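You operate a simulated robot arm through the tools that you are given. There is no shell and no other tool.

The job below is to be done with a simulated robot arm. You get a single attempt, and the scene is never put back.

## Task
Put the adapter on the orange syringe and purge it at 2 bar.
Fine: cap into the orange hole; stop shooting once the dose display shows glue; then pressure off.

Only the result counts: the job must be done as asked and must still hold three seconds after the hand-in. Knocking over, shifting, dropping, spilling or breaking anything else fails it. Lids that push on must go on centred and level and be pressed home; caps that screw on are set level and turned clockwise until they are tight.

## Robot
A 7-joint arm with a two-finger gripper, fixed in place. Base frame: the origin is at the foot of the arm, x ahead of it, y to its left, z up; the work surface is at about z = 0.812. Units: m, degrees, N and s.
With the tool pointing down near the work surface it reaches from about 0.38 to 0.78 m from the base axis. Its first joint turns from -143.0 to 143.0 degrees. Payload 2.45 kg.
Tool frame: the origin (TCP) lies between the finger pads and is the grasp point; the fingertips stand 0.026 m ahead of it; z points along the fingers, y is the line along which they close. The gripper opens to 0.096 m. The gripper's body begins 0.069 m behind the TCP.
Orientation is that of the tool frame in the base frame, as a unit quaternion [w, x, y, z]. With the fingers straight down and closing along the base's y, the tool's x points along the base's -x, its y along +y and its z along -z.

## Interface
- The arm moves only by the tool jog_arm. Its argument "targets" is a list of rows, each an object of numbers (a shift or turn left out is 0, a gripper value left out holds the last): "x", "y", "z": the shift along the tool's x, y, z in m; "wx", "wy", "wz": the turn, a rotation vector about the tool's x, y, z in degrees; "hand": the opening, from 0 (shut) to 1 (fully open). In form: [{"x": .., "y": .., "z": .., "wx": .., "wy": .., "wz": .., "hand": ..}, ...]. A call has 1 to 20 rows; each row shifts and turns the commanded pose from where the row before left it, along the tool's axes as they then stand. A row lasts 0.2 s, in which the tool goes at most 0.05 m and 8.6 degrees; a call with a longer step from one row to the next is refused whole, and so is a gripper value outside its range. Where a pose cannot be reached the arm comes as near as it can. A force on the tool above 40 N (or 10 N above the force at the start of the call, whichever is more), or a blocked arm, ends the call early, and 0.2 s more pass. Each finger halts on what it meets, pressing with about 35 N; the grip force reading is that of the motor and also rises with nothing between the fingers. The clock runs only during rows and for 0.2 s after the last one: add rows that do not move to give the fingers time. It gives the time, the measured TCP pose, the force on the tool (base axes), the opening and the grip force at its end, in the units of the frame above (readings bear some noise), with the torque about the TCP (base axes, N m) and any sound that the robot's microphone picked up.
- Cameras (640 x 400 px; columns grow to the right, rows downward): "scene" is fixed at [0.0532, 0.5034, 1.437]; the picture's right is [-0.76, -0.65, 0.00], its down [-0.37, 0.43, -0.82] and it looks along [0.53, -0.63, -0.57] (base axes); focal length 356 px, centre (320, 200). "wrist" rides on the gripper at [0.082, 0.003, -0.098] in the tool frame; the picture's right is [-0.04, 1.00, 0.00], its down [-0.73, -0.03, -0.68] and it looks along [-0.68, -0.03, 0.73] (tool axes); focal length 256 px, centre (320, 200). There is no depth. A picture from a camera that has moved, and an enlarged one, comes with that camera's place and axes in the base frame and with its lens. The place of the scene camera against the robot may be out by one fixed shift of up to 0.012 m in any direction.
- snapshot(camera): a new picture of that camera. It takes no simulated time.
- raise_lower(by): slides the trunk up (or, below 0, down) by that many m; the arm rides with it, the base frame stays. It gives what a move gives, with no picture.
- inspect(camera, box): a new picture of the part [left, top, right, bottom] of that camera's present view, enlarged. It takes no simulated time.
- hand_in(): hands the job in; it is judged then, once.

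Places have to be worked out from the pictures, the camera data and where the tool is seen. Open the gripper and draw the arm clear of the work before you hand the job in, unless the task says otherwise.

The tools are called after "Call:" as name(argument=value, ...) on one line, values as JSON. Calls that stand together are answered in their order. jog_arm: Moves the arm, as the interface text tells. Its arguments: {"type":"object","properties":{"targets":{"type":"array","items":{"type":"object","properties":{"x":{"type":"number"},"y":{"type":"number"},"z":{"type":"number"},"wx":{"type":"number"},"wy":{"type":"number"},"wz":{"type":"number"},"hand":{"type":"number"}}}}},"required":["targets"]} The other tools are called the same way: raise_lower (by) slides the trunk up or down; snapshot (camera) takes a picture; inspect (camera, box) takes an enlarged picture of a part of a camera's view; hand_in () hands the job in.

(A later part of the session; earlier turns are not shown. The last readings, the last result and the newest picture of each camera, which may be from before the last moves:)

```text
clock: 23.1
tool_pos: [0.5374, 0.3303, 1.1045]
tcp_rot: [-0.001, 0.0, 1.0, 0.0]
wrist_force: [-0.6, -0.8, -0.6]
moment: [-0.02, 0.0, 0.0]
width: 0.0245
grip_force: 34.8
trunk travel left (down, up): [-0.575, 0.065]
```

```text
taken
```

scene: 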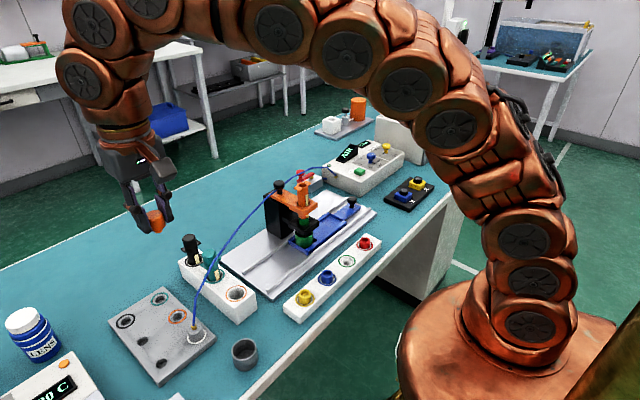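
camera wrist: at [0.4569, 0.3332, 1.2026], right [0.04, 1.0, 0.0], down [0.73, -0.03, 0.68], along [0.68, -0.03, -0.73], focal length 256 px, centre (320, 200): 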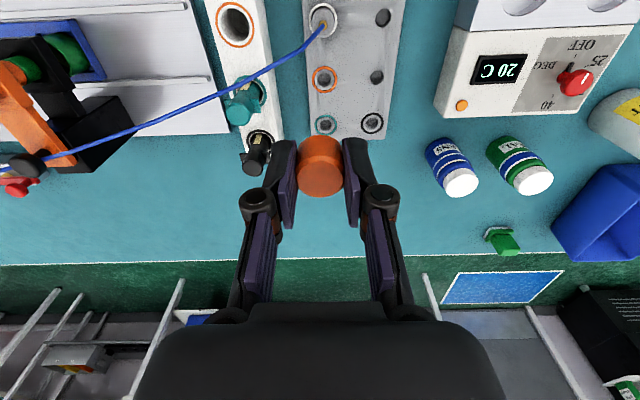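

I zoom on the orange-ringed hole and the adapter from here to locate them.

Call:
inspect(camera="wrist", box=[290, 0, 400, 140])

```text
2.86 times, centred on (345, 70) of wrist
camera zoom: at [0.4569, 0.3332, 1.2026], right [0.04, 1.0, 0.0], down [0.73, -0.03, 0.68], along [0.68, -0.03, -0.73], focal length 731 px, centre (249, 571)
```

zoom: 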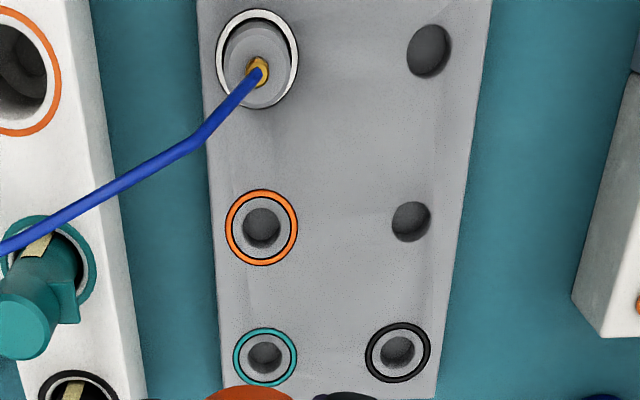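

Orange hole estimated at about (0.577, 0.334), the adapter ring near (0.509, 0.334). I move over the hole and come down to TCP z≈0.93, well above the plate, to measure at closer range.

Call:
jog_arm(targets=[{"x": -0.02, "y": 0.0035}, {"x": -0.02}, {"z": 0.04}, {"z": 0.04}, {"z": 0.04}, {"z": 0.04}, {"z": 0.015}, {}, {}])

Call:
snapshot(camera="wrist")

Call:
inspect(camera="wrist", box=[260, 60, 380, 200])

Call:
inspect(camera="scene", box=[100, 210, 260, 350])

```text
clock: 25.1
tool_pos: [0.5784, 0.3339, 0.9297]
tcp_rot: [0.0, 0.0, 1.0, 0.0]
wrist_force: [0.0, -0.2, 0.6]
moment: [-0.01, -0.01, -0.02]
width: 0.0245
grip_force: 35.1
trunk travel left (down, up): [-0.575, 0.065]
```

```text
taken
camera wrist: at [0.4966, 0.3363, 1.0276], right [0.04, 1.0, 0.0], down [0.73, -0.03, 0.68], along [0.68, -0.03, -0.73], focal length 256 px, centre (320, 200)
```

wrist: 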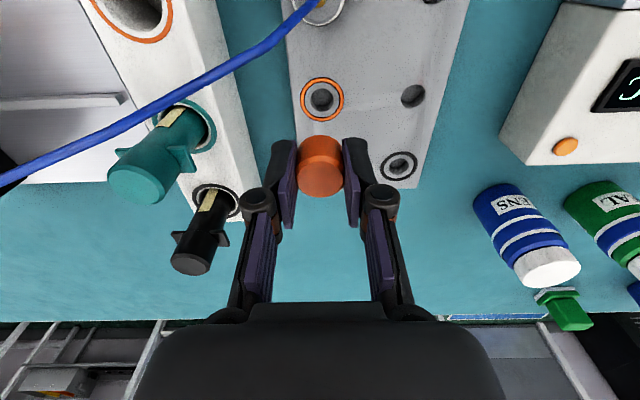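

```text
2.86 times, centred on (320, 130) of wrist
camera zoom: at [0.4966, 0.3363, 1.0276], right [0.04, 1.0, 0.0], down [0.73, -0.03, 0.68], along [0.68, -0.03, -0.73], focal length 731 px, centre (320, 400)
```

zoom: 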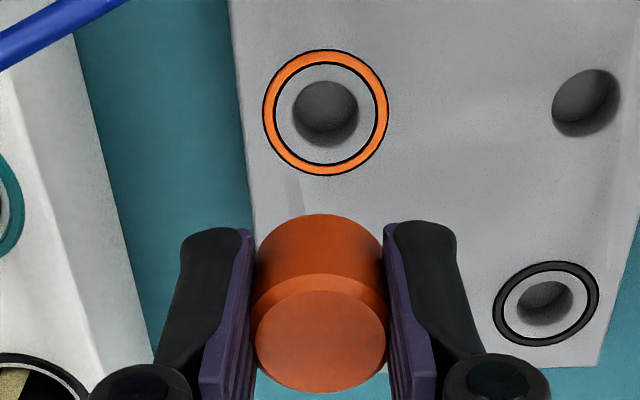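

```text
2.86 times, centred on (180, 280) of scene
camera zoom: at [0.0532, 0.5034, 1.437], right [-0.76, -0.65, 0.0], down [-0.37, 0.43, -0.82], along [0.53, -0.63, -0.57], focal length 1017 px, centre (720, -29)
```

zoom: 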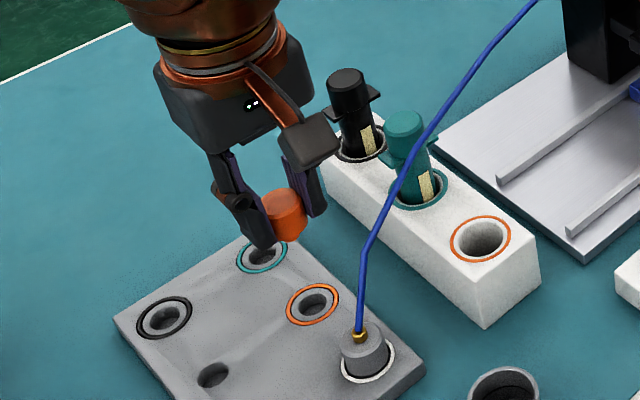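

I zoom on the held cap from the fixed camera to see the plug, and on the hole from the wrist for its size.

Call:
inspect(camera="scene", box=[150, 255, 200, 295])

Call:
inspect(camera="wrist", box=[290, 70, 350, 130])

```text
10.00 times, centred on (175, 275) of scene
camera zoom: at [0.0532, 0.5034, 1.437], right [-0.76, -0.65, 0.0], down [-0.37, 0.43, -0.82], along [0.53, -0.63, -0.57], focal length 3560 px, centre (1770, -550)
```

zoom: 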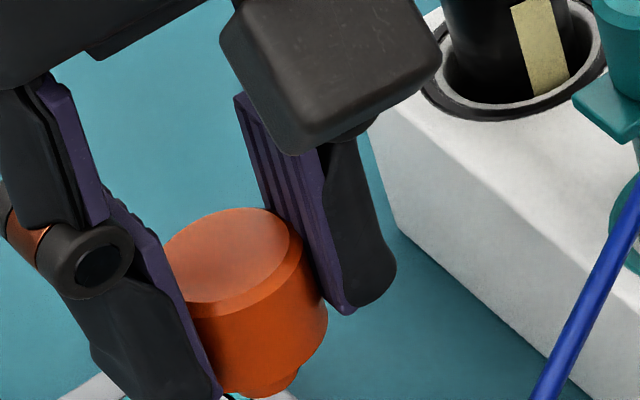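

```text
6.67 times, centred on (320, 100) of wrist
camera zoom: at [0.4966, 0.3363, 1.0276], right [0.04, 1.0, 0.0], down [0.73, -0.03, 0.68], along [0.68, -0.03, -0.73], focal length 1707 px, centre (320, 867)
```

zoom: 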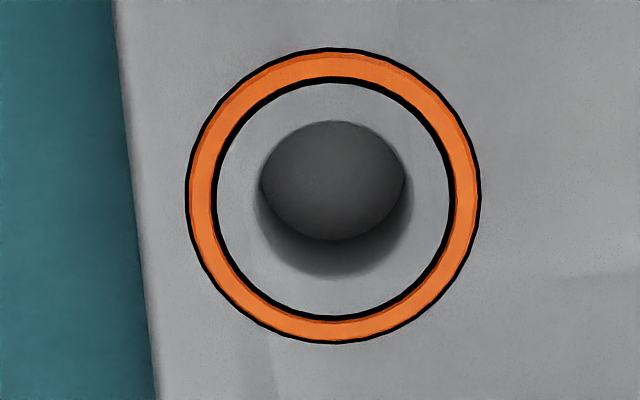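

The hole is about 18 mm wide and the plug clearly narrower. The ring is ~1 mm to +y of the tool axis; I shift y by 1.2 mm and come down to TCP z≈0.885 to refine x at close range.

Call:
jog_arm(targets=[{"y": 0.0012}, {"z": 0.02}, {"z": 0.015}, {"z": 0.01}, {}, {}])

Call:
inspect(camera="wrist", box=[270, 80, 370, 200])

Call:
inspect(camera="scene", box=[140, 260, 220, 340])

```text
clock: 26.5
tool_pos: [0.5781, 0.3354, 0.885]
tcp_rot: [0.001, 0.0, 1.0, 0.0]
wrist_force: [-0.5, 0.2, 0.1]
moment: [0.01, 0.01, 0.01]
width: 0.0246
grip_force: 35.2
trunk travel left (down, up): [-0.575, 0.065]
```

```text
3.33 times, centred on (320, 140) of wrist
camera zoom: at [0.4968, 0.3374, 0.9829], right [0.04, 1.0, 0.0], down [0.73, -0.03, 0.68], along [0.68, -0.03, -0.73], focal length 853 px, centre (320, 400)
```

zoom: 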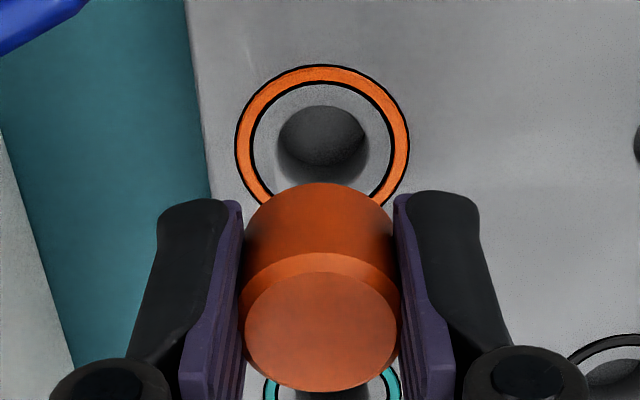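

```text
5.00 times, centred on (180, 300) of scene
camera zoom: at [0.0532, 0.5034, 1.437], right [-0.76, -0.65, 0.0], down [-0.37, 0.43, -0.82], along [0.53, -0.63, -0.57], focal length 1780 px, centre (1020, -300)
```

zoom: 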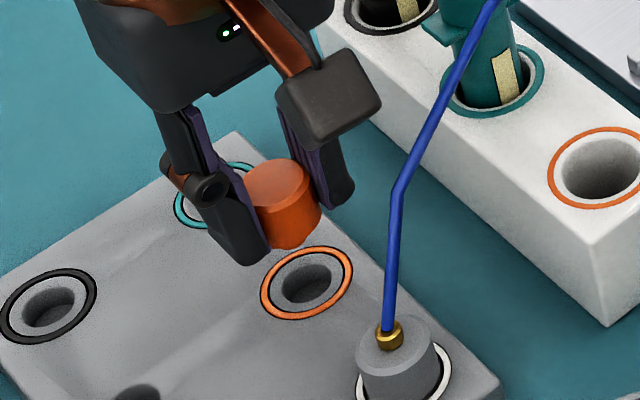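

The ring sits 1–2 mm toward the robot from the tool axis, depending on the plate height; I check the plate thickness at its corner and the cap/ring relation in high zoom.

Call:
inspect(camera="scene", box=[190, 320, 230, 355])

Call:
inspect(camera="scene", box=[155, 280, 205, 330])

Call:
inspect(camera="scene", box=[140, 350, 200, 400])

```text
11.43 times, centred on (210, 338) of scene
camera zoom: at [0.0532, 0.5034, 1.437], right [-0.76, -0.65, 0.0], down [-0.37, 0.43, -0.82], along [0.53, -0.63, -0.57], focal length 4069 px, centre (1577, -1371)
```

zoom: 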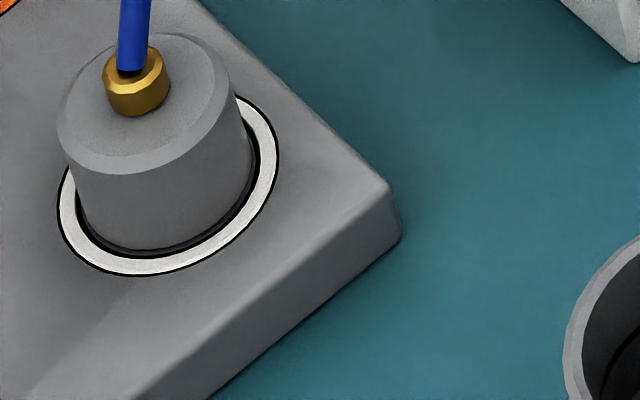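

```text
8.00 times, centred on (180, 305) of scene
camera zoom: at [0.0532, 0.5034, 1.437], right [-0.76, -0.65, 0.0], down [-0.37, 0.43, -0.82], along [0.53, -0.63, -0.57], focal length 2848 px, centre (1440, -640)
```

zoom: 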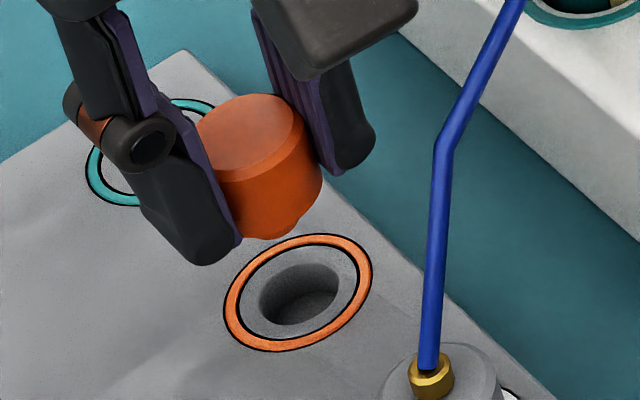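

```text
8.00 times, centred on (170, 375) of scene
camera zoom: at [0.0532, 0.5034, 1.437], right [-0.76, -0.65, 0.0], down [-0.37, 0.43, -0.82], along [0.53, -0.63, -0.57], focal length 2848 px, centre (1520, -1200)
```

zoom: 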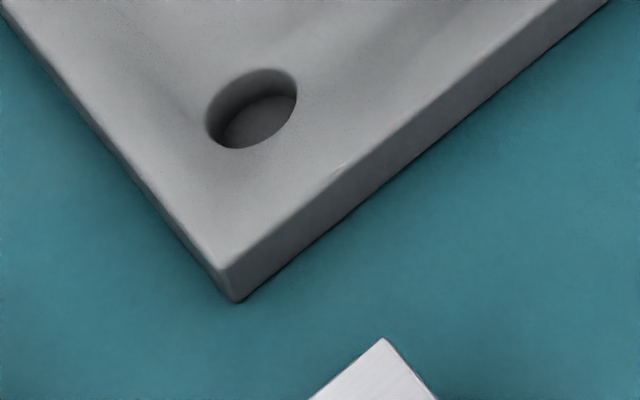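

Plate thickness measures about 14 mm, so its top is at z≈0.8255, which puts the hole about 2.3 mm toward the robot and 0.5 mm to +y of the cap axis. I correct that and lower to just above the plate.

Call:
jog_arm(targets=[{"x": 0.0023, "y": 0.0005}, {"z": 0.01}, {}, {}])

Call:
inspect(camera="wrist", box=[280, 90, 360, 190])

Call:
inspect(camera="scene", box=[155, 285, 205, 335])

```text
clock: 27.5
tool_pos: [0.5762, 0.3363, 0.8754]
tcp_rot: [0.0, 0.0, 1.0, -0.001]
wrist_force: [0.4, -0.1, 0.2]
moment: [-0.02, 0.04, 0.0]
width: 0.0244
grip_force: 34.5
trunk travel left (down, up): [-0.575, 0.065]
```

```text
4.00 times, centred on (320, 140) of wrist
camera zoom: at [0.4949, 0.3384, 0.9726], right [0.04, 1.0, 0.0], down [0.73, -0.03, 0.68], along [0.68, -0.03, -0.73], focal length 1024 px, centre (320, 440)
```

zoom: 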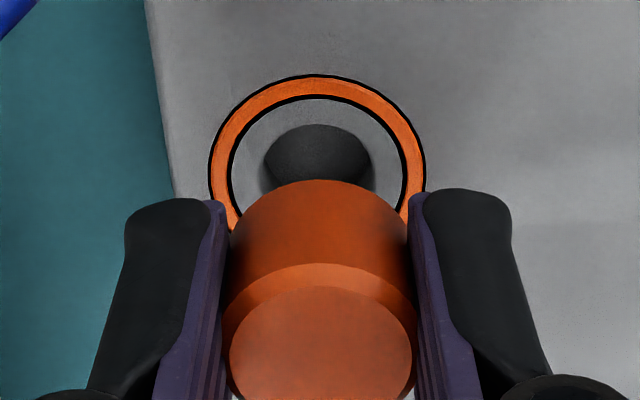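

```text
8.00 times, centred on (180, 310) of scene
camera zoom: at [0.0532, 0.5034, 1.437], right [-0.76, -0.65, 0.0], down [-0.37, 0.43, -0.82], along [0.53, -0.63, -0.57], focal length 2848 px, centre (1440, -680)
```

zoom: 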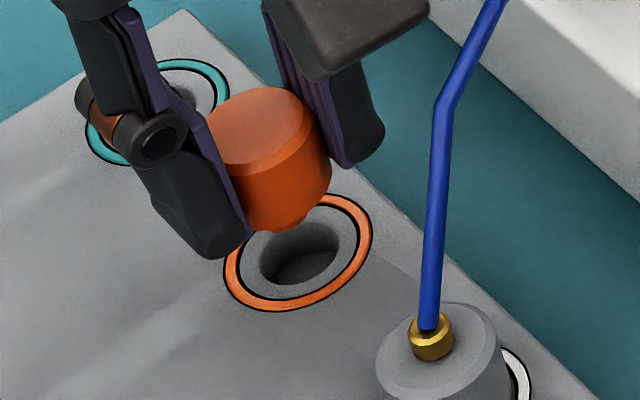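

The plug (about 12 mm wide) has ample room in the 18 mm hole and the axes agree to within ~1 mm. I nudge by -0.7 mm x, -0.3 mm y and lower gently, watching for contact.

Call:
jog_arm(targets=[{"x": 0.0007, "y": -0.0003}, {"z": 0.004}, {"z": 0.004}, {"z": 0.004}, {"z": 0.002}, {}])

Call:
inspect(camera="scene", box=[155, 285, 205, 335])

Call:
inspect(camera="wrist", box=[280, 90, 360, 190])

```text
clock: 28.9
tool_pos: [0.5746, 0.3357, 0.8595]
tcp_rot: [0.0, 0.0, 1.0, 0.001]
wrist_force: [-0.4, -0.4, 0.0]
moment: [-0.01, 0.0, 0.02]
width: 0.0243
grip_force: 34.8
trunk travel left (down, up): [-0.575, 0.065]
```

```text
8.00 times, centred on (180, 310) of scene
camera zoom: at [0.0532, 0.5034, 1.437], right [-0.76, -0.65, 0.0], down [-0.37, 0.43, -0.82], along [0.53, -0.63, -0.57], focal length 2848 px, centre (1440, -680)
```

zoom: 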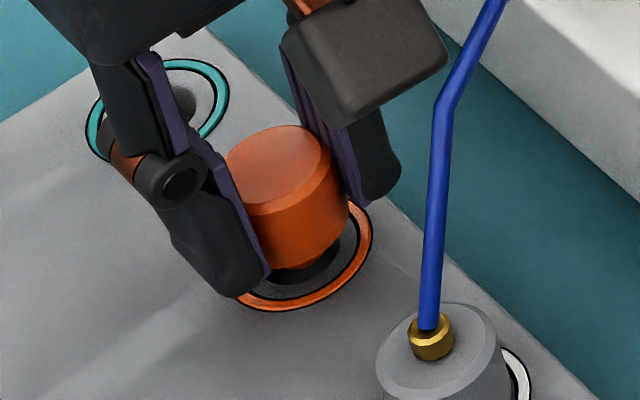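

```text
4.00 times, centred on (320, 140) of wrist
camera zoom: at [0.494, 0.3378, 0.9581], right [0.04, 1.0, 0.0], down [0.73, -0.03, 0.68], along [0.68, -0.03, -0.73], focal length 1024 px, centre (320, 440)
```

zoom: 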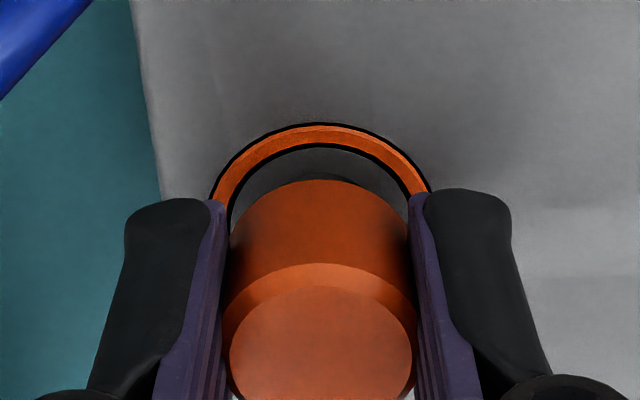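

The plug is entering centred in the ring with no force. I continue down in small steps until the cap seats.

Call:
jog_arm(targets=[{"z": 0.001}, {"z": 0.001}, {"z": 0.001}, {}])

Call:
inspect(camera="scene", box=[155, 285, 205, 335])

```text
clock: 29.9
tool_pos: [0.5756, 0.3353, 0.8581]
tcp_rot: [0.0, 0.001, 1.0, 0.001]
wrist_force: [-0.3, 0.0, 0.2]
moment: [0.01, 0.02, 0.0]
width: 0.0245
grip_force: 35.1
trunk travel left (down, up): [-0.575, 0.065]
```

```text
8.00 times, centred on (180, 310) of scene
camera zoom: at [0.0532, 0.5034, 1.437], right [-0.76, -0.65, 0.0], down [-0.37, 0.43, -0.82], along [0.53, -0.63, -0.57], focal length 2848 px, centre (1440, -680)
```

zoom: 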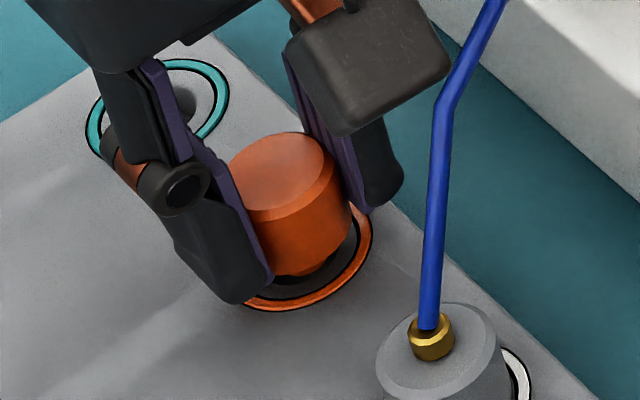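

Still no contact at z=0.858; I continue in millimetre steps.

Call:
jog_arm(targets=[{"z": 0.001}, {"z": 0.001}, {}])

```text
clock: 30.7
tool_pos: [0.575, 0.3342, 0.8558]
tcp_rot: [0.0, 0.0, 1.0, 0.0]
wrist_force: [0.3, -0.1, -0.5]
moment: [-0.01, 0.01, 0.06]
width: 0.0245
grip_force: 35.3
trunk travel left (down, up): [-0.575, 0.065]
```

Call:
jog_arm(targets=[{"z": 0.001}, {"z": 0.001}, {}])

Call:
inspect(camera="scene", box=[155, 285, 205, 335])

```text
clock: 31.5
tool_pos: [0.5749, 0.3348, 0.8528]
tcp_rot: [0.0, 0.0, 1.0, -0.001]
wrist_force: [-0.1, 0.2, 0.0]
moment: [-0.05, -0.02, -0.01]
width: 0.0245
grip_force: 35.0
trunk travel left (down, up): [-0.575, 0.065]
```

```text
8.00 times, centred on (180, 310) of scene
camera zoom: at [0.0532, 0.5034, 1.437], right [-0.76, -0.65, 0.0], down [-0.37, 0.43, -0.82], along [0.53, -0.63, -0.57], focal length 2848 px, centre (1440, -680)
```

zoom: 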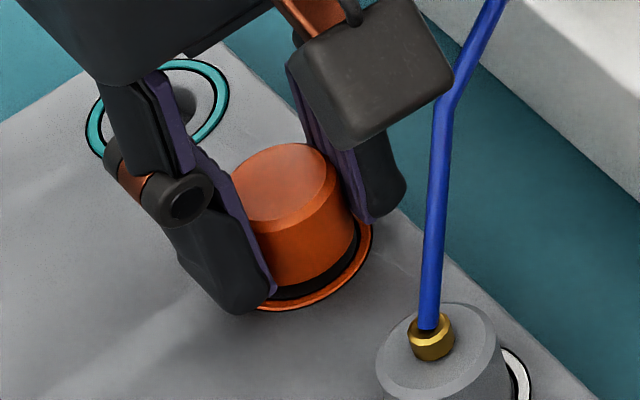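

A thin shadow gap remains beneath the cap; I keep lowering by 1 mm steps.

Call:
jog_arm(targets=[{"z": 0.001}, {"z": 0.001}, {}])

Call:
inspect(camera="scene", box=[165, 295, 195, 325])

```text
clock: 32.3
tool_pos: [0.5758, 0.3353, 0.8502]
tcp_rot: [-0.001, -0.001, 1.0, 0.0]
wrist_force: [1.5, 0.2, -1.2]
moment: [0.01, -0.06, 0.04]
width: 0.0246
grip_force: 34.9
trunk travel left (down, up): [-0.575, 0.065]
```

```text
13.33 times, centred on (180, 310) of scene
camera zoom: at [0.0532, 0.5034, 1.437], right [-0.76, -0.65, 0.0], down [-0.37, 0.43, -0.82], along [0.53, -0.63, -0.57], focal length 4747 px, centre (2187, -1267)
```

zoom: 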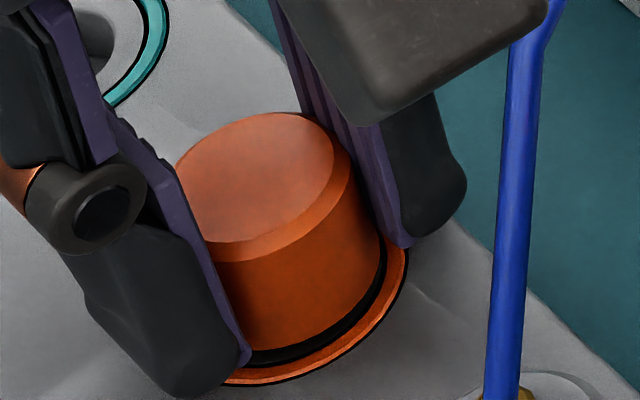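

Nearly seated; one more small step to feel contact.

Call:
jog_arm(targets=[{"z": 0.001}, {}])

Call:
jog_arm(targets=[{"z": 0.001}, {}])

Call:
inspect(camera="scene", box=[165, 295, 195, 325])

```text
clock: 32.9
tool_pos: [0.5754, 0.3339, 0.849]
tcp_rot: [0.0, 0.0, 1.0, 0.0]
wrist_force: [1.6, 0.0, 1.2]
moment: [0.02, -0.04, 0.0]
width: 0.0247
grip_force: 35.4
trunk travel left (down, up): [-0.575, 0.065]
```

```text
clock: 33.5
tool_pos: [0.5759, 0.3346, 0.8489]
tcp_rot: [0.0, 0.0, 1.0, 0.0]
wrist_force: [2.7, -0.6, 0.0]
moment: [0.0, -0.09, 0.03]
width: 0.0247
grip_force: 34.5
trunk travel left (down, up): [-0.575, 0.065]
```

```text
13.33 times, centred on (180, 310) of scene
camera zoom: at [0.0532, 0.5034, 1.437], right [-0.76, -0.65, 0.0], down [-0.37, 0.43, -0.82], along [0.53, -0.63, -0.57], focal length 4747 px, centre (2187, -1267)
```

zoom: 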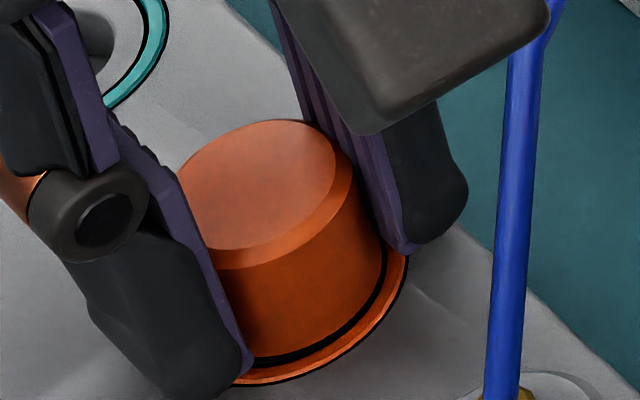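

A growing +x side force (2.7 N) says the plug rubs the hole wall, so the tool is slightly too close to the robot. I shift +1 mm in x and continue down gently.

Call:
jog_arm(targets=[{"x": -0.001}, {}])

Call:
jog_arm(targets=[{"z": 0.001}, {}])

```text
clock: 34.1
tool_pos: [0.5757, 0.335, 0.849]
tcp_rot: [0.001, 0.0, 1.0, 0.0]
wrist_force: [-0.7, -0.7, -0.4]
moment: [0.0, 0.01, -0.04]
width: 0.0246
grip_force: 34.9
trunk travel left (down, up): [-0.575, 0.065]
```

```text
clock: 34.7
tool_pos: [0.5767, 0.3353, 0.8482]
tcp_rot: [0.0, -0.001, 1.0, 0.001]
wrist_force: [0.0, -0.1, 0.9]
moment: [-0.02, 0.02, 0.0]
width: 0.0247
grip_force: 34.9
trunk travel left (down, up): [-0.575, 0.065]
```

Side force gone. I continue downward.

Call:
jog_arm(targets=[{"z": 0.001}, {}])

Call:
jog_arm(targets=[{"z": 0.001}, {}])

Call:
inspect(camera="scene", box=[165, 295, 195, 325])

```text
clock: 35.3
tool_pos: [0.5749, 0.3342, 0.8466]
tcp_rot: [0.0, 0.0, 1.0, 0.0]
wrist_force: [0.2, 0.3, 0.1]
moment: [0.0, -0.02, 0.01]
width: 0.0246
grip_force: 35.1
trunk travel left (down, up): [-0.575, 0.065]
```

```text
clock: 35.9
tool_pos: [0.5762, 0.3356, 0.8465]
tcp_rot: [0.0, -0.001, 1.0, 0.0]
wrist_force: [-0.9, -0.6, 9.5]
moment: [-0.02, -0.01, 0.01]
width: 0.0247
grip_force: 35.4
trunk travel left (down, up): [-0.575, 0.065]
```

```text
13.33 times, centred on (180, 310) of scene
camera zoom: at [0.0532, 0.5034, 1.437], right [-0.76, -0.65, 0.0], down [-0.37, 0.43, -0.82], along [0.53, -0.63, -0.57], focal length 4747 px, centre (2187, -1267)
```

zoom: 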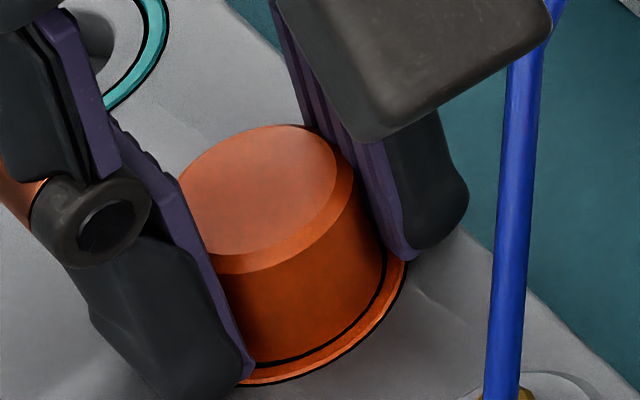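

Firm contact of 9.5 N: the cap is seated. I unload by 0.7 mm and open the fingers only a little, then check.

Call:
jog_arm(targets=[{"z": -0.0007}, {"hand": 0.42}, {}, {}, {}])

Call:
inspect(camera="scene", box=[160, 290, 200, 330])

Call:
inspect(camera="wrist", box=[270, 100, 370, 210])

```text
clock: 37.1
tool_pos: [0.5755, 0.3344, 0.8471]
tcp_rot: [0.0, 0.0, 1.0, 0.0]
wrist_force: [-0.1, -0.3, -0.1]
moment: [0.01, -0.01, -0.01]
width: 0.0404
grip_force: 0.0
trunk travel left (down, up): [-0.575, 0.065]
```

```text
10.00 times, centred on (180, 310) of scene
camera zoom: at [0.0532, 0.5034, 1.437], right [-0.76, -0.65, 0.0], down [-0.37, 0.43, -0.82], along [0.53, -0.63, -0.57], focal length 3560 px, centre (1720, -900)
```

zoom: 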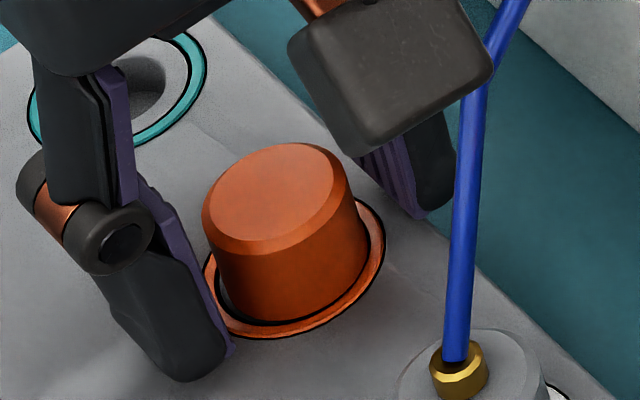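

```text
3.64 times, centred on (320, 155) of wrist
camera zoom: at [0.4952, 0.3375, 0.945], right [0.04, 1.0, 0.0], down [0.73, -0.03, 0.68], along [0.68, -0.03, -0.73], focal length 931 px, centre (320, 364)
```

zoom: 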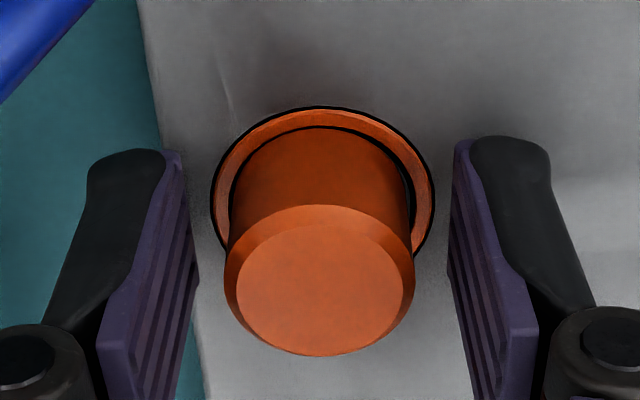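

The cap sits level in the orange-ringed hole. I rise straight up to clear it.

Call:
jog_arm(targets=[{"z": -0.01}, {"z": -0.03}, {"z": -0.04}, {"z": -0.04}, {"z": -0.03}, {}, {}])

Call:
snapshot(camera="wrist")

Call:
inspect(camera="wrist", box=[270, 0, 390, 130])

Call:
inspect(camera="scene", box=[140, 270, 230, 350])

```text
clock: 38.7
tool_pos: [0.5756, 0.3364, 0.997]
tcp_rot: [0.0, -0.001, 1.0, -0.001]
wrist_force: [-0.3, 0.2, 0.4]
moment: [0.01, -0.03, 0.01]
width: 0.0404
grip_force: 0.1
trunk travel left (down, up): [-0.575, 0.065]
```

```text
taken
camera wrist: at [0.4951, 0.3382, 1.0956], right [0.04, 1.0, 0.0], down [0.73, -0.03, 0.68], along [0.68, -0.03, -0.73], focal length 256 px, centre (320, 200)
```

wrist: 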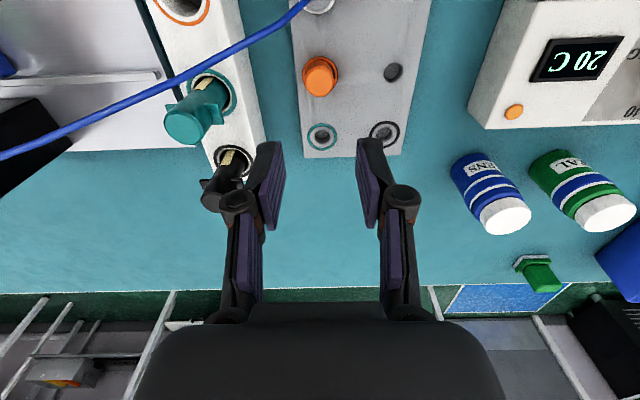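

```text
3.08 times, centred on (330, 65) of wrist
camera zoom: at [0.4951, 0.3382, 1.0956], right [0.04, 1.0, 0.0], down [0.73, -0.03, 0.68], along [0.68, -0.03, -0.73], focal length 788 px, centre (289, 615)
```

zoom: 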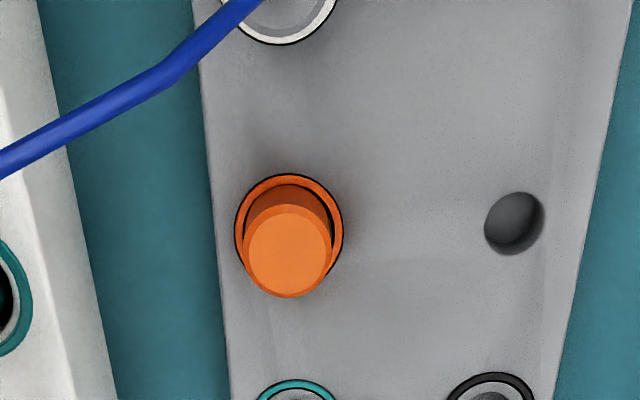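

```text
5.00 times, centred on (185, 310) of scene
camera zoom: at [0.0532, 0.5034, 1.437], right [-0.76, -0.65, 0.0], down [-0.37, 0.43, -0.82], along [0.53, -0.63, -0.57], focal length 1780 px, centre (995, -350)
```

zoom: 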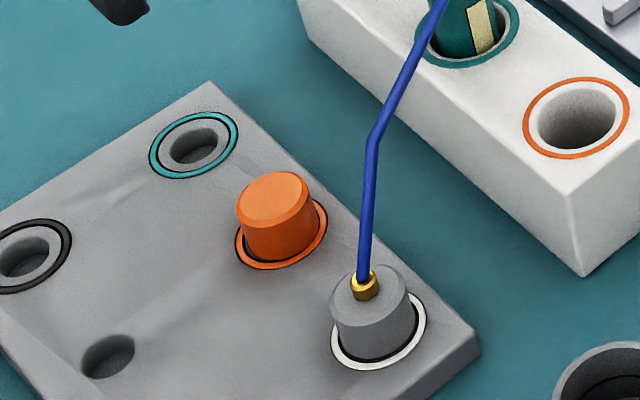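

The cap stays. Now I go above the adapter (about x 0.505, y 0.334) at z≈1.06, above the tube, to locate it precisely.

Call:
jog_arm(targets=[{"z": -0.04}, {"z": -0.02, "x": 0.02}, {"x": 0.03}, {"x": 0.02}, {}, {}])

Call:
inspect(camera="wrist", box=[260, 10, 380, 130])

Call:
snapshot(camera="wrist")

```text
clock: 40.1
tool_pos: [0.5071, 0.3348, 1.0571]
tcp_rot: [0.0, 0.0, 1.0, 0.0]
wrist_force: [0.4, 0.0, -0.3]
moment: [0.04, -0.01, -0.03]
width: 0.0403
grip_force: 0.1
trunk travel left (down, up): [-0.575, 0.065]
```

```text
3.33 times, centred on (320, 70) of wrist
camera zoom: at [0.4245, 0.3371, 1.1551], right [0.04, 1.0, 0.0], down [0.73, -0.03, 0.68], along [0.68, -0.03, -0.73], focal length 853 px, centre (320, 633)
```

zoom: 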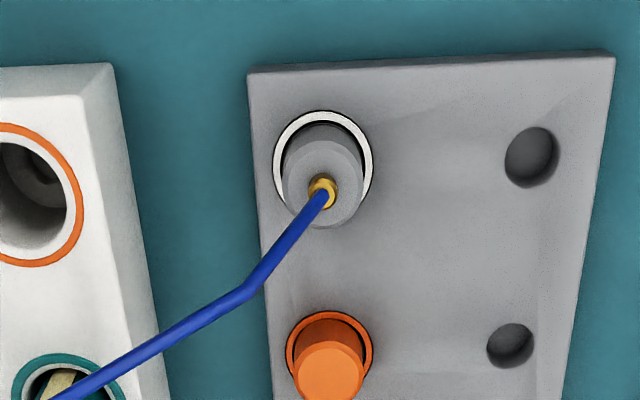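

```text
taken
camera wrist: at [0.4245, 0.3371, 1.1551], right [0.04, 1.0, 0.0], down [0.73, -0.03, 0.68], along [0.68, -0.03, -0.73], focal length 256 px, centre (320, 200)
```

wrist: 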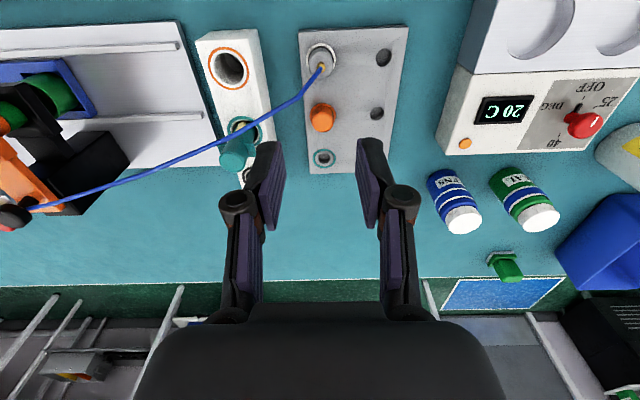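

Adapter axis is about (0.508, 0.335), top z≈0.846, with the tube leaving its centre toward +x/-y and up. I turn the tool 57° about its axis so the tube will pass between the open sides of the fingers.

Call:
jog_arm(targets=[{"wz": 8.2}, {"wz": 8.2}, {"wz": 8.2}, {"wz": 8.2}, {"wz": 8.2}, {"wz": 8.2}, {"wz": 7.8}, {"hand": 0.55}, {}, {}])

Call:
snapshot(camera="wrist")

Call:
snapshot(camera="scene")

```text
clock: 42.3
tool_pos: [0.5066, 0.3358, 1.0571]
tcp_rot: [0.001, 0.477, 0.879, 0.0]
wrist_force: [-0.4, 0.3, 0.4]
moment: [0.01, -0.01, -0.01]
width: 0.0527
grip_force: 0.0
trunk travel left (down, up): [-0.575, 0.065]
```

```text
taken
camera wrist: at [0.4653, 0.4047, 1.1549], right [0.86, 0.51, 0.0], down [0.37, -0.63, 0.68], along [0.35, -0.58, -0.73], focal length 256 px, centre (320, 200)
```

wrist: 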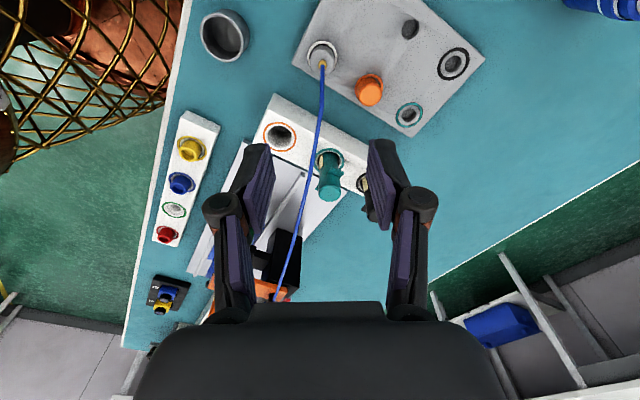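

```text
taken
```

scene: 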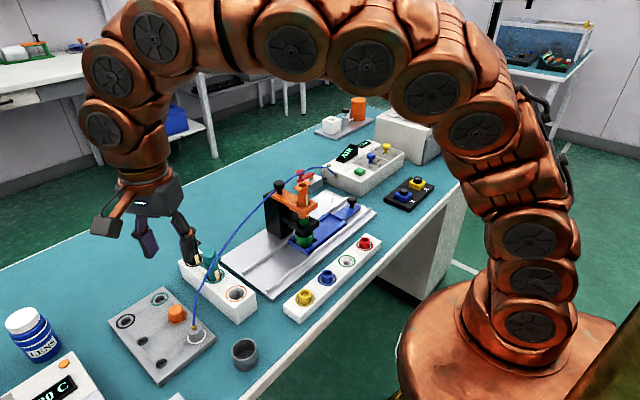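

The tube now runs away between the fingers. I measure the adapter in this view.

Call:
inspect(camera="wrist", box=[270, 10, 370, 110])

```text
4.00 times, centred on (320, 60) of wrist
camera zoom: at [0.4653, 0.4047, 1.1549], right [0.86, 0.51, 0.0], down [0.37, -0.63, 0.68], along [0.35, -0.58, -0.73], focal length 1024 px, centre (320, 760)
```

zoom: 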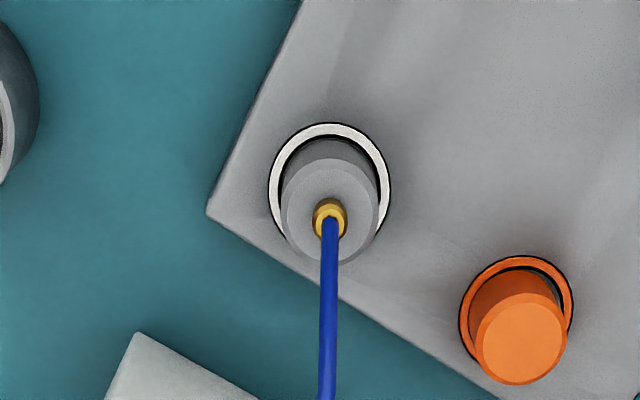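

The adapter is 2.3 mm off in tool +y and aligned in tool x. I correct and descend to TCP z≈0.93, then re-measure.

Call:
jog_arm(targets=[{"y": 0.0022}, {"z": 0.03}, {"z": 0.03}, {"z": 0.03}, {"z": 0.03}, {"z": 0.007}, {}, {}])

Call:
snapshot(camera="wrist")

Call:
inspect(camera="wrist", box=[270, 70, 370, 170])

Call:
inspect(camera="scene", box=[120, 230, 260, 350])

```text
clock: 44.1
tool_pos: [0.5087, 0.3363, 0.9295]
tcp_rot: [0.0, 0.478, 0.879, 0.0]
wrist_force: [-0.2, 0.0, -0.2]
moment: [-0.01, 0.01, 0.01]
width: 0.0528
grip_force: 0.0
trunk travel left (down, up): [-0.575, 0.065]
```

```text
taken
camera wrist: at [0.4673, 0.4058, 1.0277], right [0.86, 0.51, 0.0], down [0.37, -0.63, 0.68], along [0.35, -0.58, -0.73], focal length 256 px, centre (320, 200)
```

wrist: 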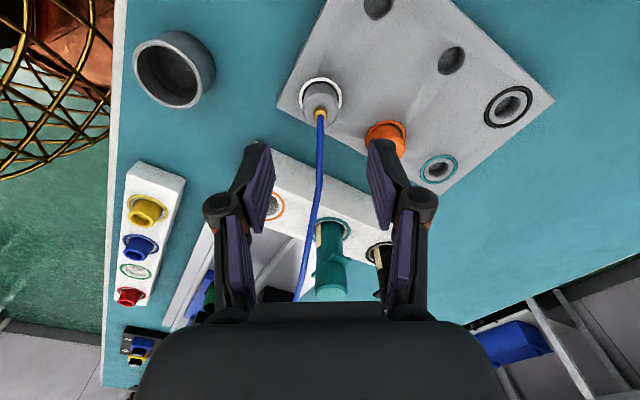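

```text
4.00 times, centred on (320, 120) of wrist
camera zoom: at [0.4673, 0.4058, 1.0277], right [0.86, 0.51, 0.0], down [0.37, -0.63, 0.68], along [0.35, -0.58, -0.73], focal length 1024 px, centre (320, 520)
```

zoom: 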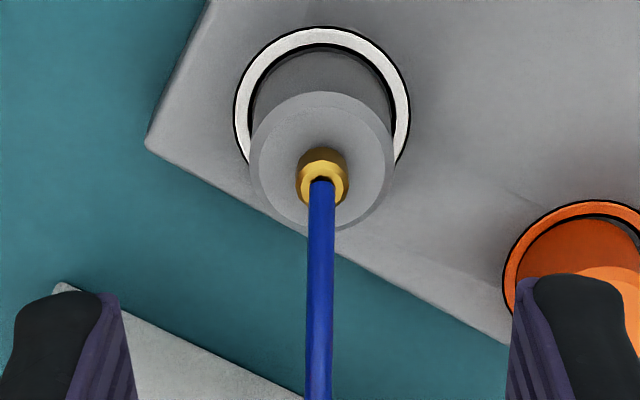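

```text
3.33 times, centred on (190, 290) of scene
camera zoom: at [0.0532, 0.5034, 1.437], right [-0.76, -0.65, 0.0], down [-0.37, 0.43, -0.82], along [0.53, -0.63, -0.57], focal length 1187 px, centre (753, -100)
```

zoom: 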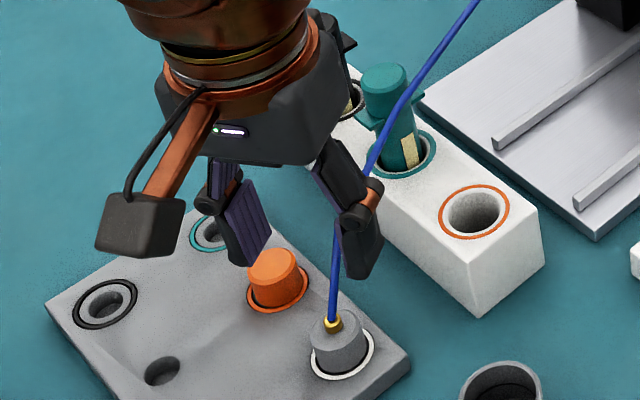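

Lateral alignment is good; the tool-x offset is between 0 and 2 mm, harmless for the wide pads. I descend to z≈0.88 and check again before grasping.

Call:
jog_arm(targets=[{"x": 0.0006}, {"z": 0.025}, {"z": 0.025}, {}, {}])

Call:
inspect(camera="wrist", box=[250, 80, 390, 200])

Call:
inspect(camera="scene", box=[140, 260, 250, 360])

```text
clock: 45.3
tool_pos: [0.5079, 0.3353, 0.8812]
tcp_rot: [0.0, 0.478, 0.879, 0.001]
wrist_force: [-0.1, 0.2, -0.2]
moment: [-0.03, 0.01, 0.01]
width: 0.0525
grip_force: 0.0
trunk travel left (down, up): [-0.575, 0.065]
```

```text
3.33 times, centred on (320, 140) of wrist
camera zoom: at [0.4664, 0.405, 0.9782], right [0.86, 0.51, 0.0], down [0.37, -0.63, 0.68], along [0.35, -0.58, -0.73], focal length 853 px, centre (320, 400)
```

zoom: 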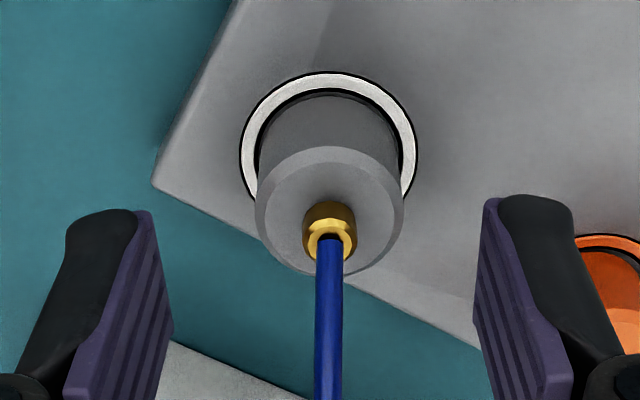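

```text
4.00 times, centred on (195, 310) of scene
camera zoom: at [0.0532, 0.5034, 1.437], right [-0.76, -0.65, 0.0], down [-0.37, 0.43, -0.82], along [0.53, -0.63, -0.57], focal length 1424 px, centre (820, -240)
```

zoom: 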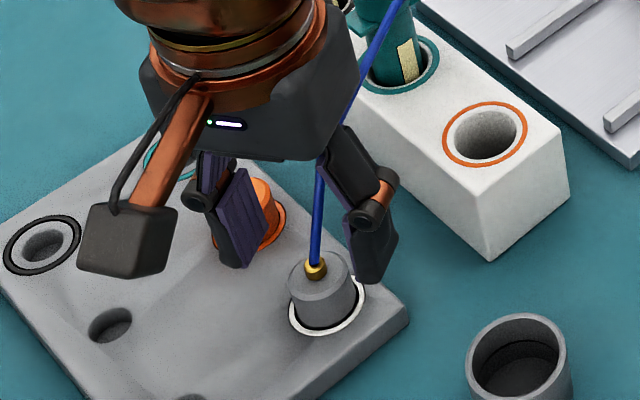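

The adapter is now 1.4 mm toward tool +y; I correct that, descend to TCP z≈0.853 (tips just above the plate) and look before closing.

Call:
jog_arm(targets=[{"y": 0.0014, "x": 0.0006}, {"z": 0.014}, {"z": 0.013}, {}, {}])

Call:
inspect(camera="wrist", box=[250, 100, 390, 220])

Call:
inspect(camera="scene", box=[160, 290, 240, 360])

```text
clock: 46.5
tool_pos: [0.5085, 0.3383, 0.8524]
tcp_rot: [0.0, 0.477, 0.879, 0.0]
wrist_force: [-0.1, 0.2, -0.1]
moment: [-0.04, -0.03, -0.01]
width: 0.0529
grip_force: 0.0
trunk travel left (down, up): [-0.575, 0.065]
```

```text
3.33 times, centred on (320, 160) of wrist
camera zoom: at [0.4675, 0.4073, 0.9509], right [0.86, 0.51, 0.0], down [0.37, -0.63, 0.68], along [0.35, -0.58, -0.73], focal length 853 px, centre (320, 333)
```

zoom: 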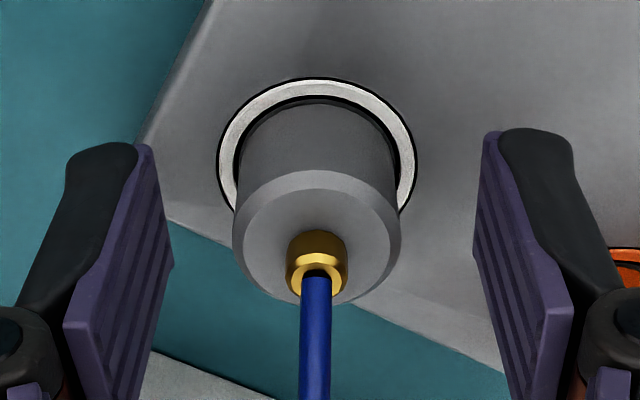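

```text
5.71 times, centred on (200, 325) of scene
camera zoom: at [0.0532, 0.5034, 1.437], right [-0.76, -0.65, 0.0], down [-0.37, 0.43, -0.82], along [0.53, -0.63, -0.57], focal length 2034 px, centre (1006, -514)
```

zoom: 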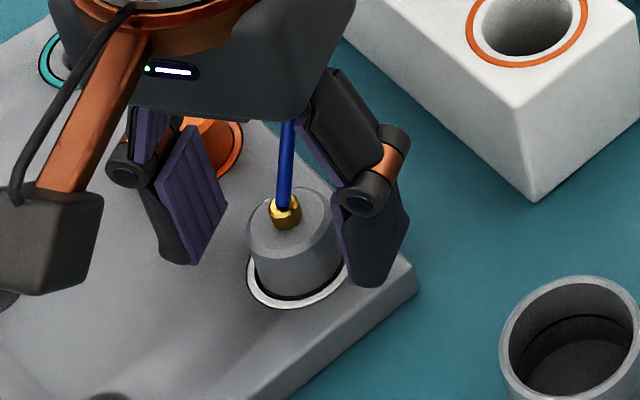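

The adapter is centred between the fingers within 0.7 mm and the tips are clear of the plate. I close on it.

Call:
jog_arm(targets=[{"y": -0.0005}, {"hand": 0}, {}, {}, {}, {}, {}])

Call:
inspect(camera="wrist", box=[250, 100, 390, 220])

Call:
inspect(camera="scene", box=[160, 290, 240, 360])

```text
clock: 48.1
tool_pos: [0.5083, 0.3373, 0.853]
tcp_rot: [0.001, 0.477, 0.879, 0.0]
wrist_force: [0.6, 0.2, 1.5]
moment: [0.02, -0.05, 0.01]
width: 0.0264
grip_force: 34.4
trunk travel left (down, up): [-0.575, 0.065]
```

```text
3.33 times, centred on (320, 160) of wrist
camera zoom: at [0.4673, 0.4071, 0.951], right [0.86, 0.51, 0.0], down [0.37, -0.63, 0.68], along [0.35, -0.58, -0.73], focal length 853 px, centre (320, 333)
```

zoom: 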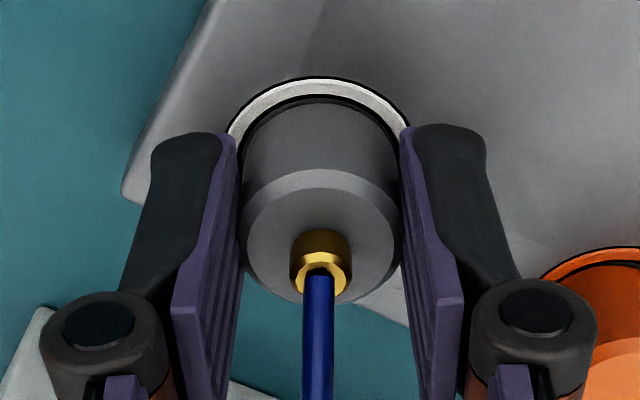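

```text
5.71 times, centred on (200, 325) of scene
camera zoom: at [0.0532, 0.5034, 1.437], right [-0.76, -0.65, 0.0], down [-0.37, 0.43, -0.82], along [0.53, -0.63, -0.57], focal length 2034 px, centre (1006, -514)
```

zoom: 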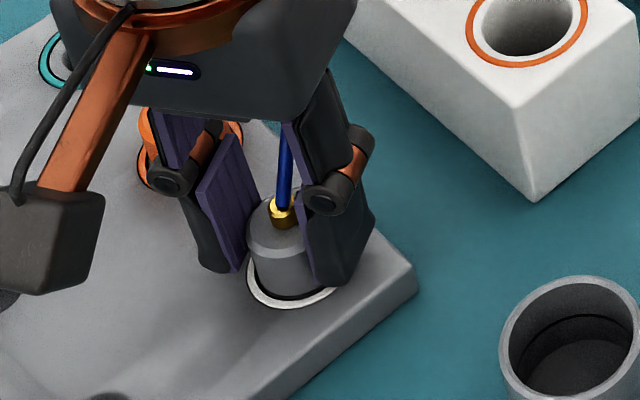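

Adapter gripped at 26.4 mm. I lift it slowly and check it comes free with the plate staying.

Call:
jog_arm(targets=[{"z": -0.003}, {"z": -0.004}, {"z": -0.01}, {"z": -0.015}, {}])

Call:
inspect(camera="scene", box=[140, 260, 250, 360])

Call:
inspect(camera="wrist", box=[250, 100, 390, 220])

```text
clock: 49.3
tool_pos: [0.5075, 0.3388, 0.8851]
tcp_rot: [-0.001, 0.477, 0.879, 0.0]
wrist_force: [-0.5, 0.5, -1.2]
moment: [0.01, 0.01, 0.0]
width: 0.0266
grip_force: 35.2
trunk travel left (down, up): [-0.575, 0.065]
```

```text
4.00 times, centred on (195, 310) of scene
camera zoom: at [0.0532, 0.5034, 1.437], right [-0.76, -0.65, 0.0], down [-0.37, 0.43, -0.82], along [0.53, -0.63, -0.57], focal length 1424 px, centre (820, -240)
```

zoom: 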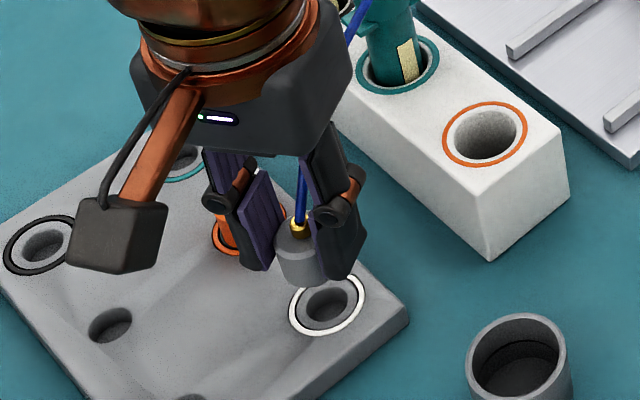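

```text
3.33 times, centred on (320, 160) of wrist
camera zoom: at [0.4669, 0.4073, 0.983], right [0.86, 0.51, 0.0], down [0.37, -0.63, 0.68], along [0.35, -0.58, -0.73], focal length 853 px, centre (320, 333)
```

zoom: 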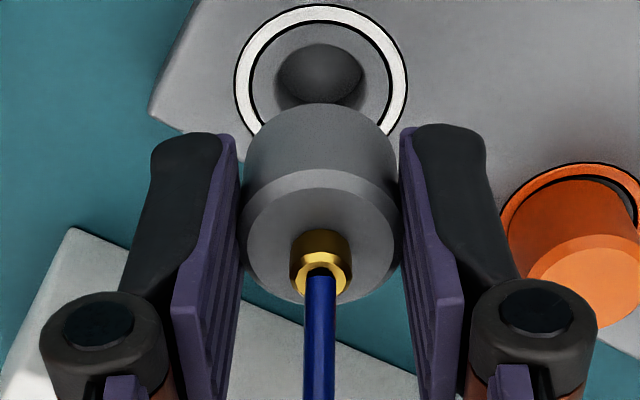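

The adapter came free and the plate and cap stayed. I raise it to about z=1.13 first.

Call:
jog_arm(targets=[{"z": -0.035}, {"z": -0.04}, {"z": -0.045}, {"z": -0.045}, {"z": -0.045}, {"z": -0.035}, {}, {}])

Call:
snapshot(camera="scene")

```text
clock: 51.1
tool_pos: [0.5097, 0.3379, 1.1298]
tcp_rot: [-0.001, 0.477, 0.879, 0.0]
wrist_force: [0.4, -0.5, -0.6]
moment: [0.0, 0.0, 0.03]
width: 0.0265
grip_force: 35.4
trunk travel left (down, up): [-0.575, 0.065]
```

```text
taken
```

scene: 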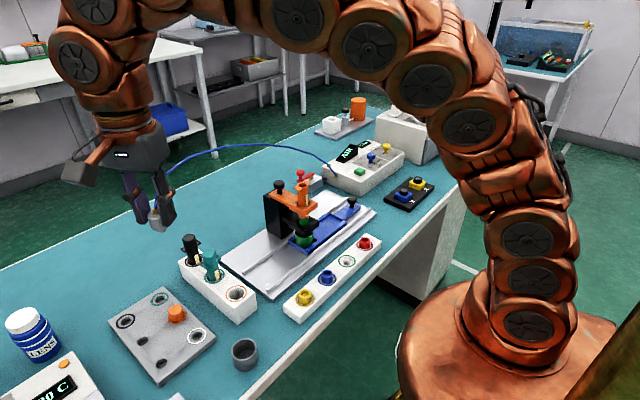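

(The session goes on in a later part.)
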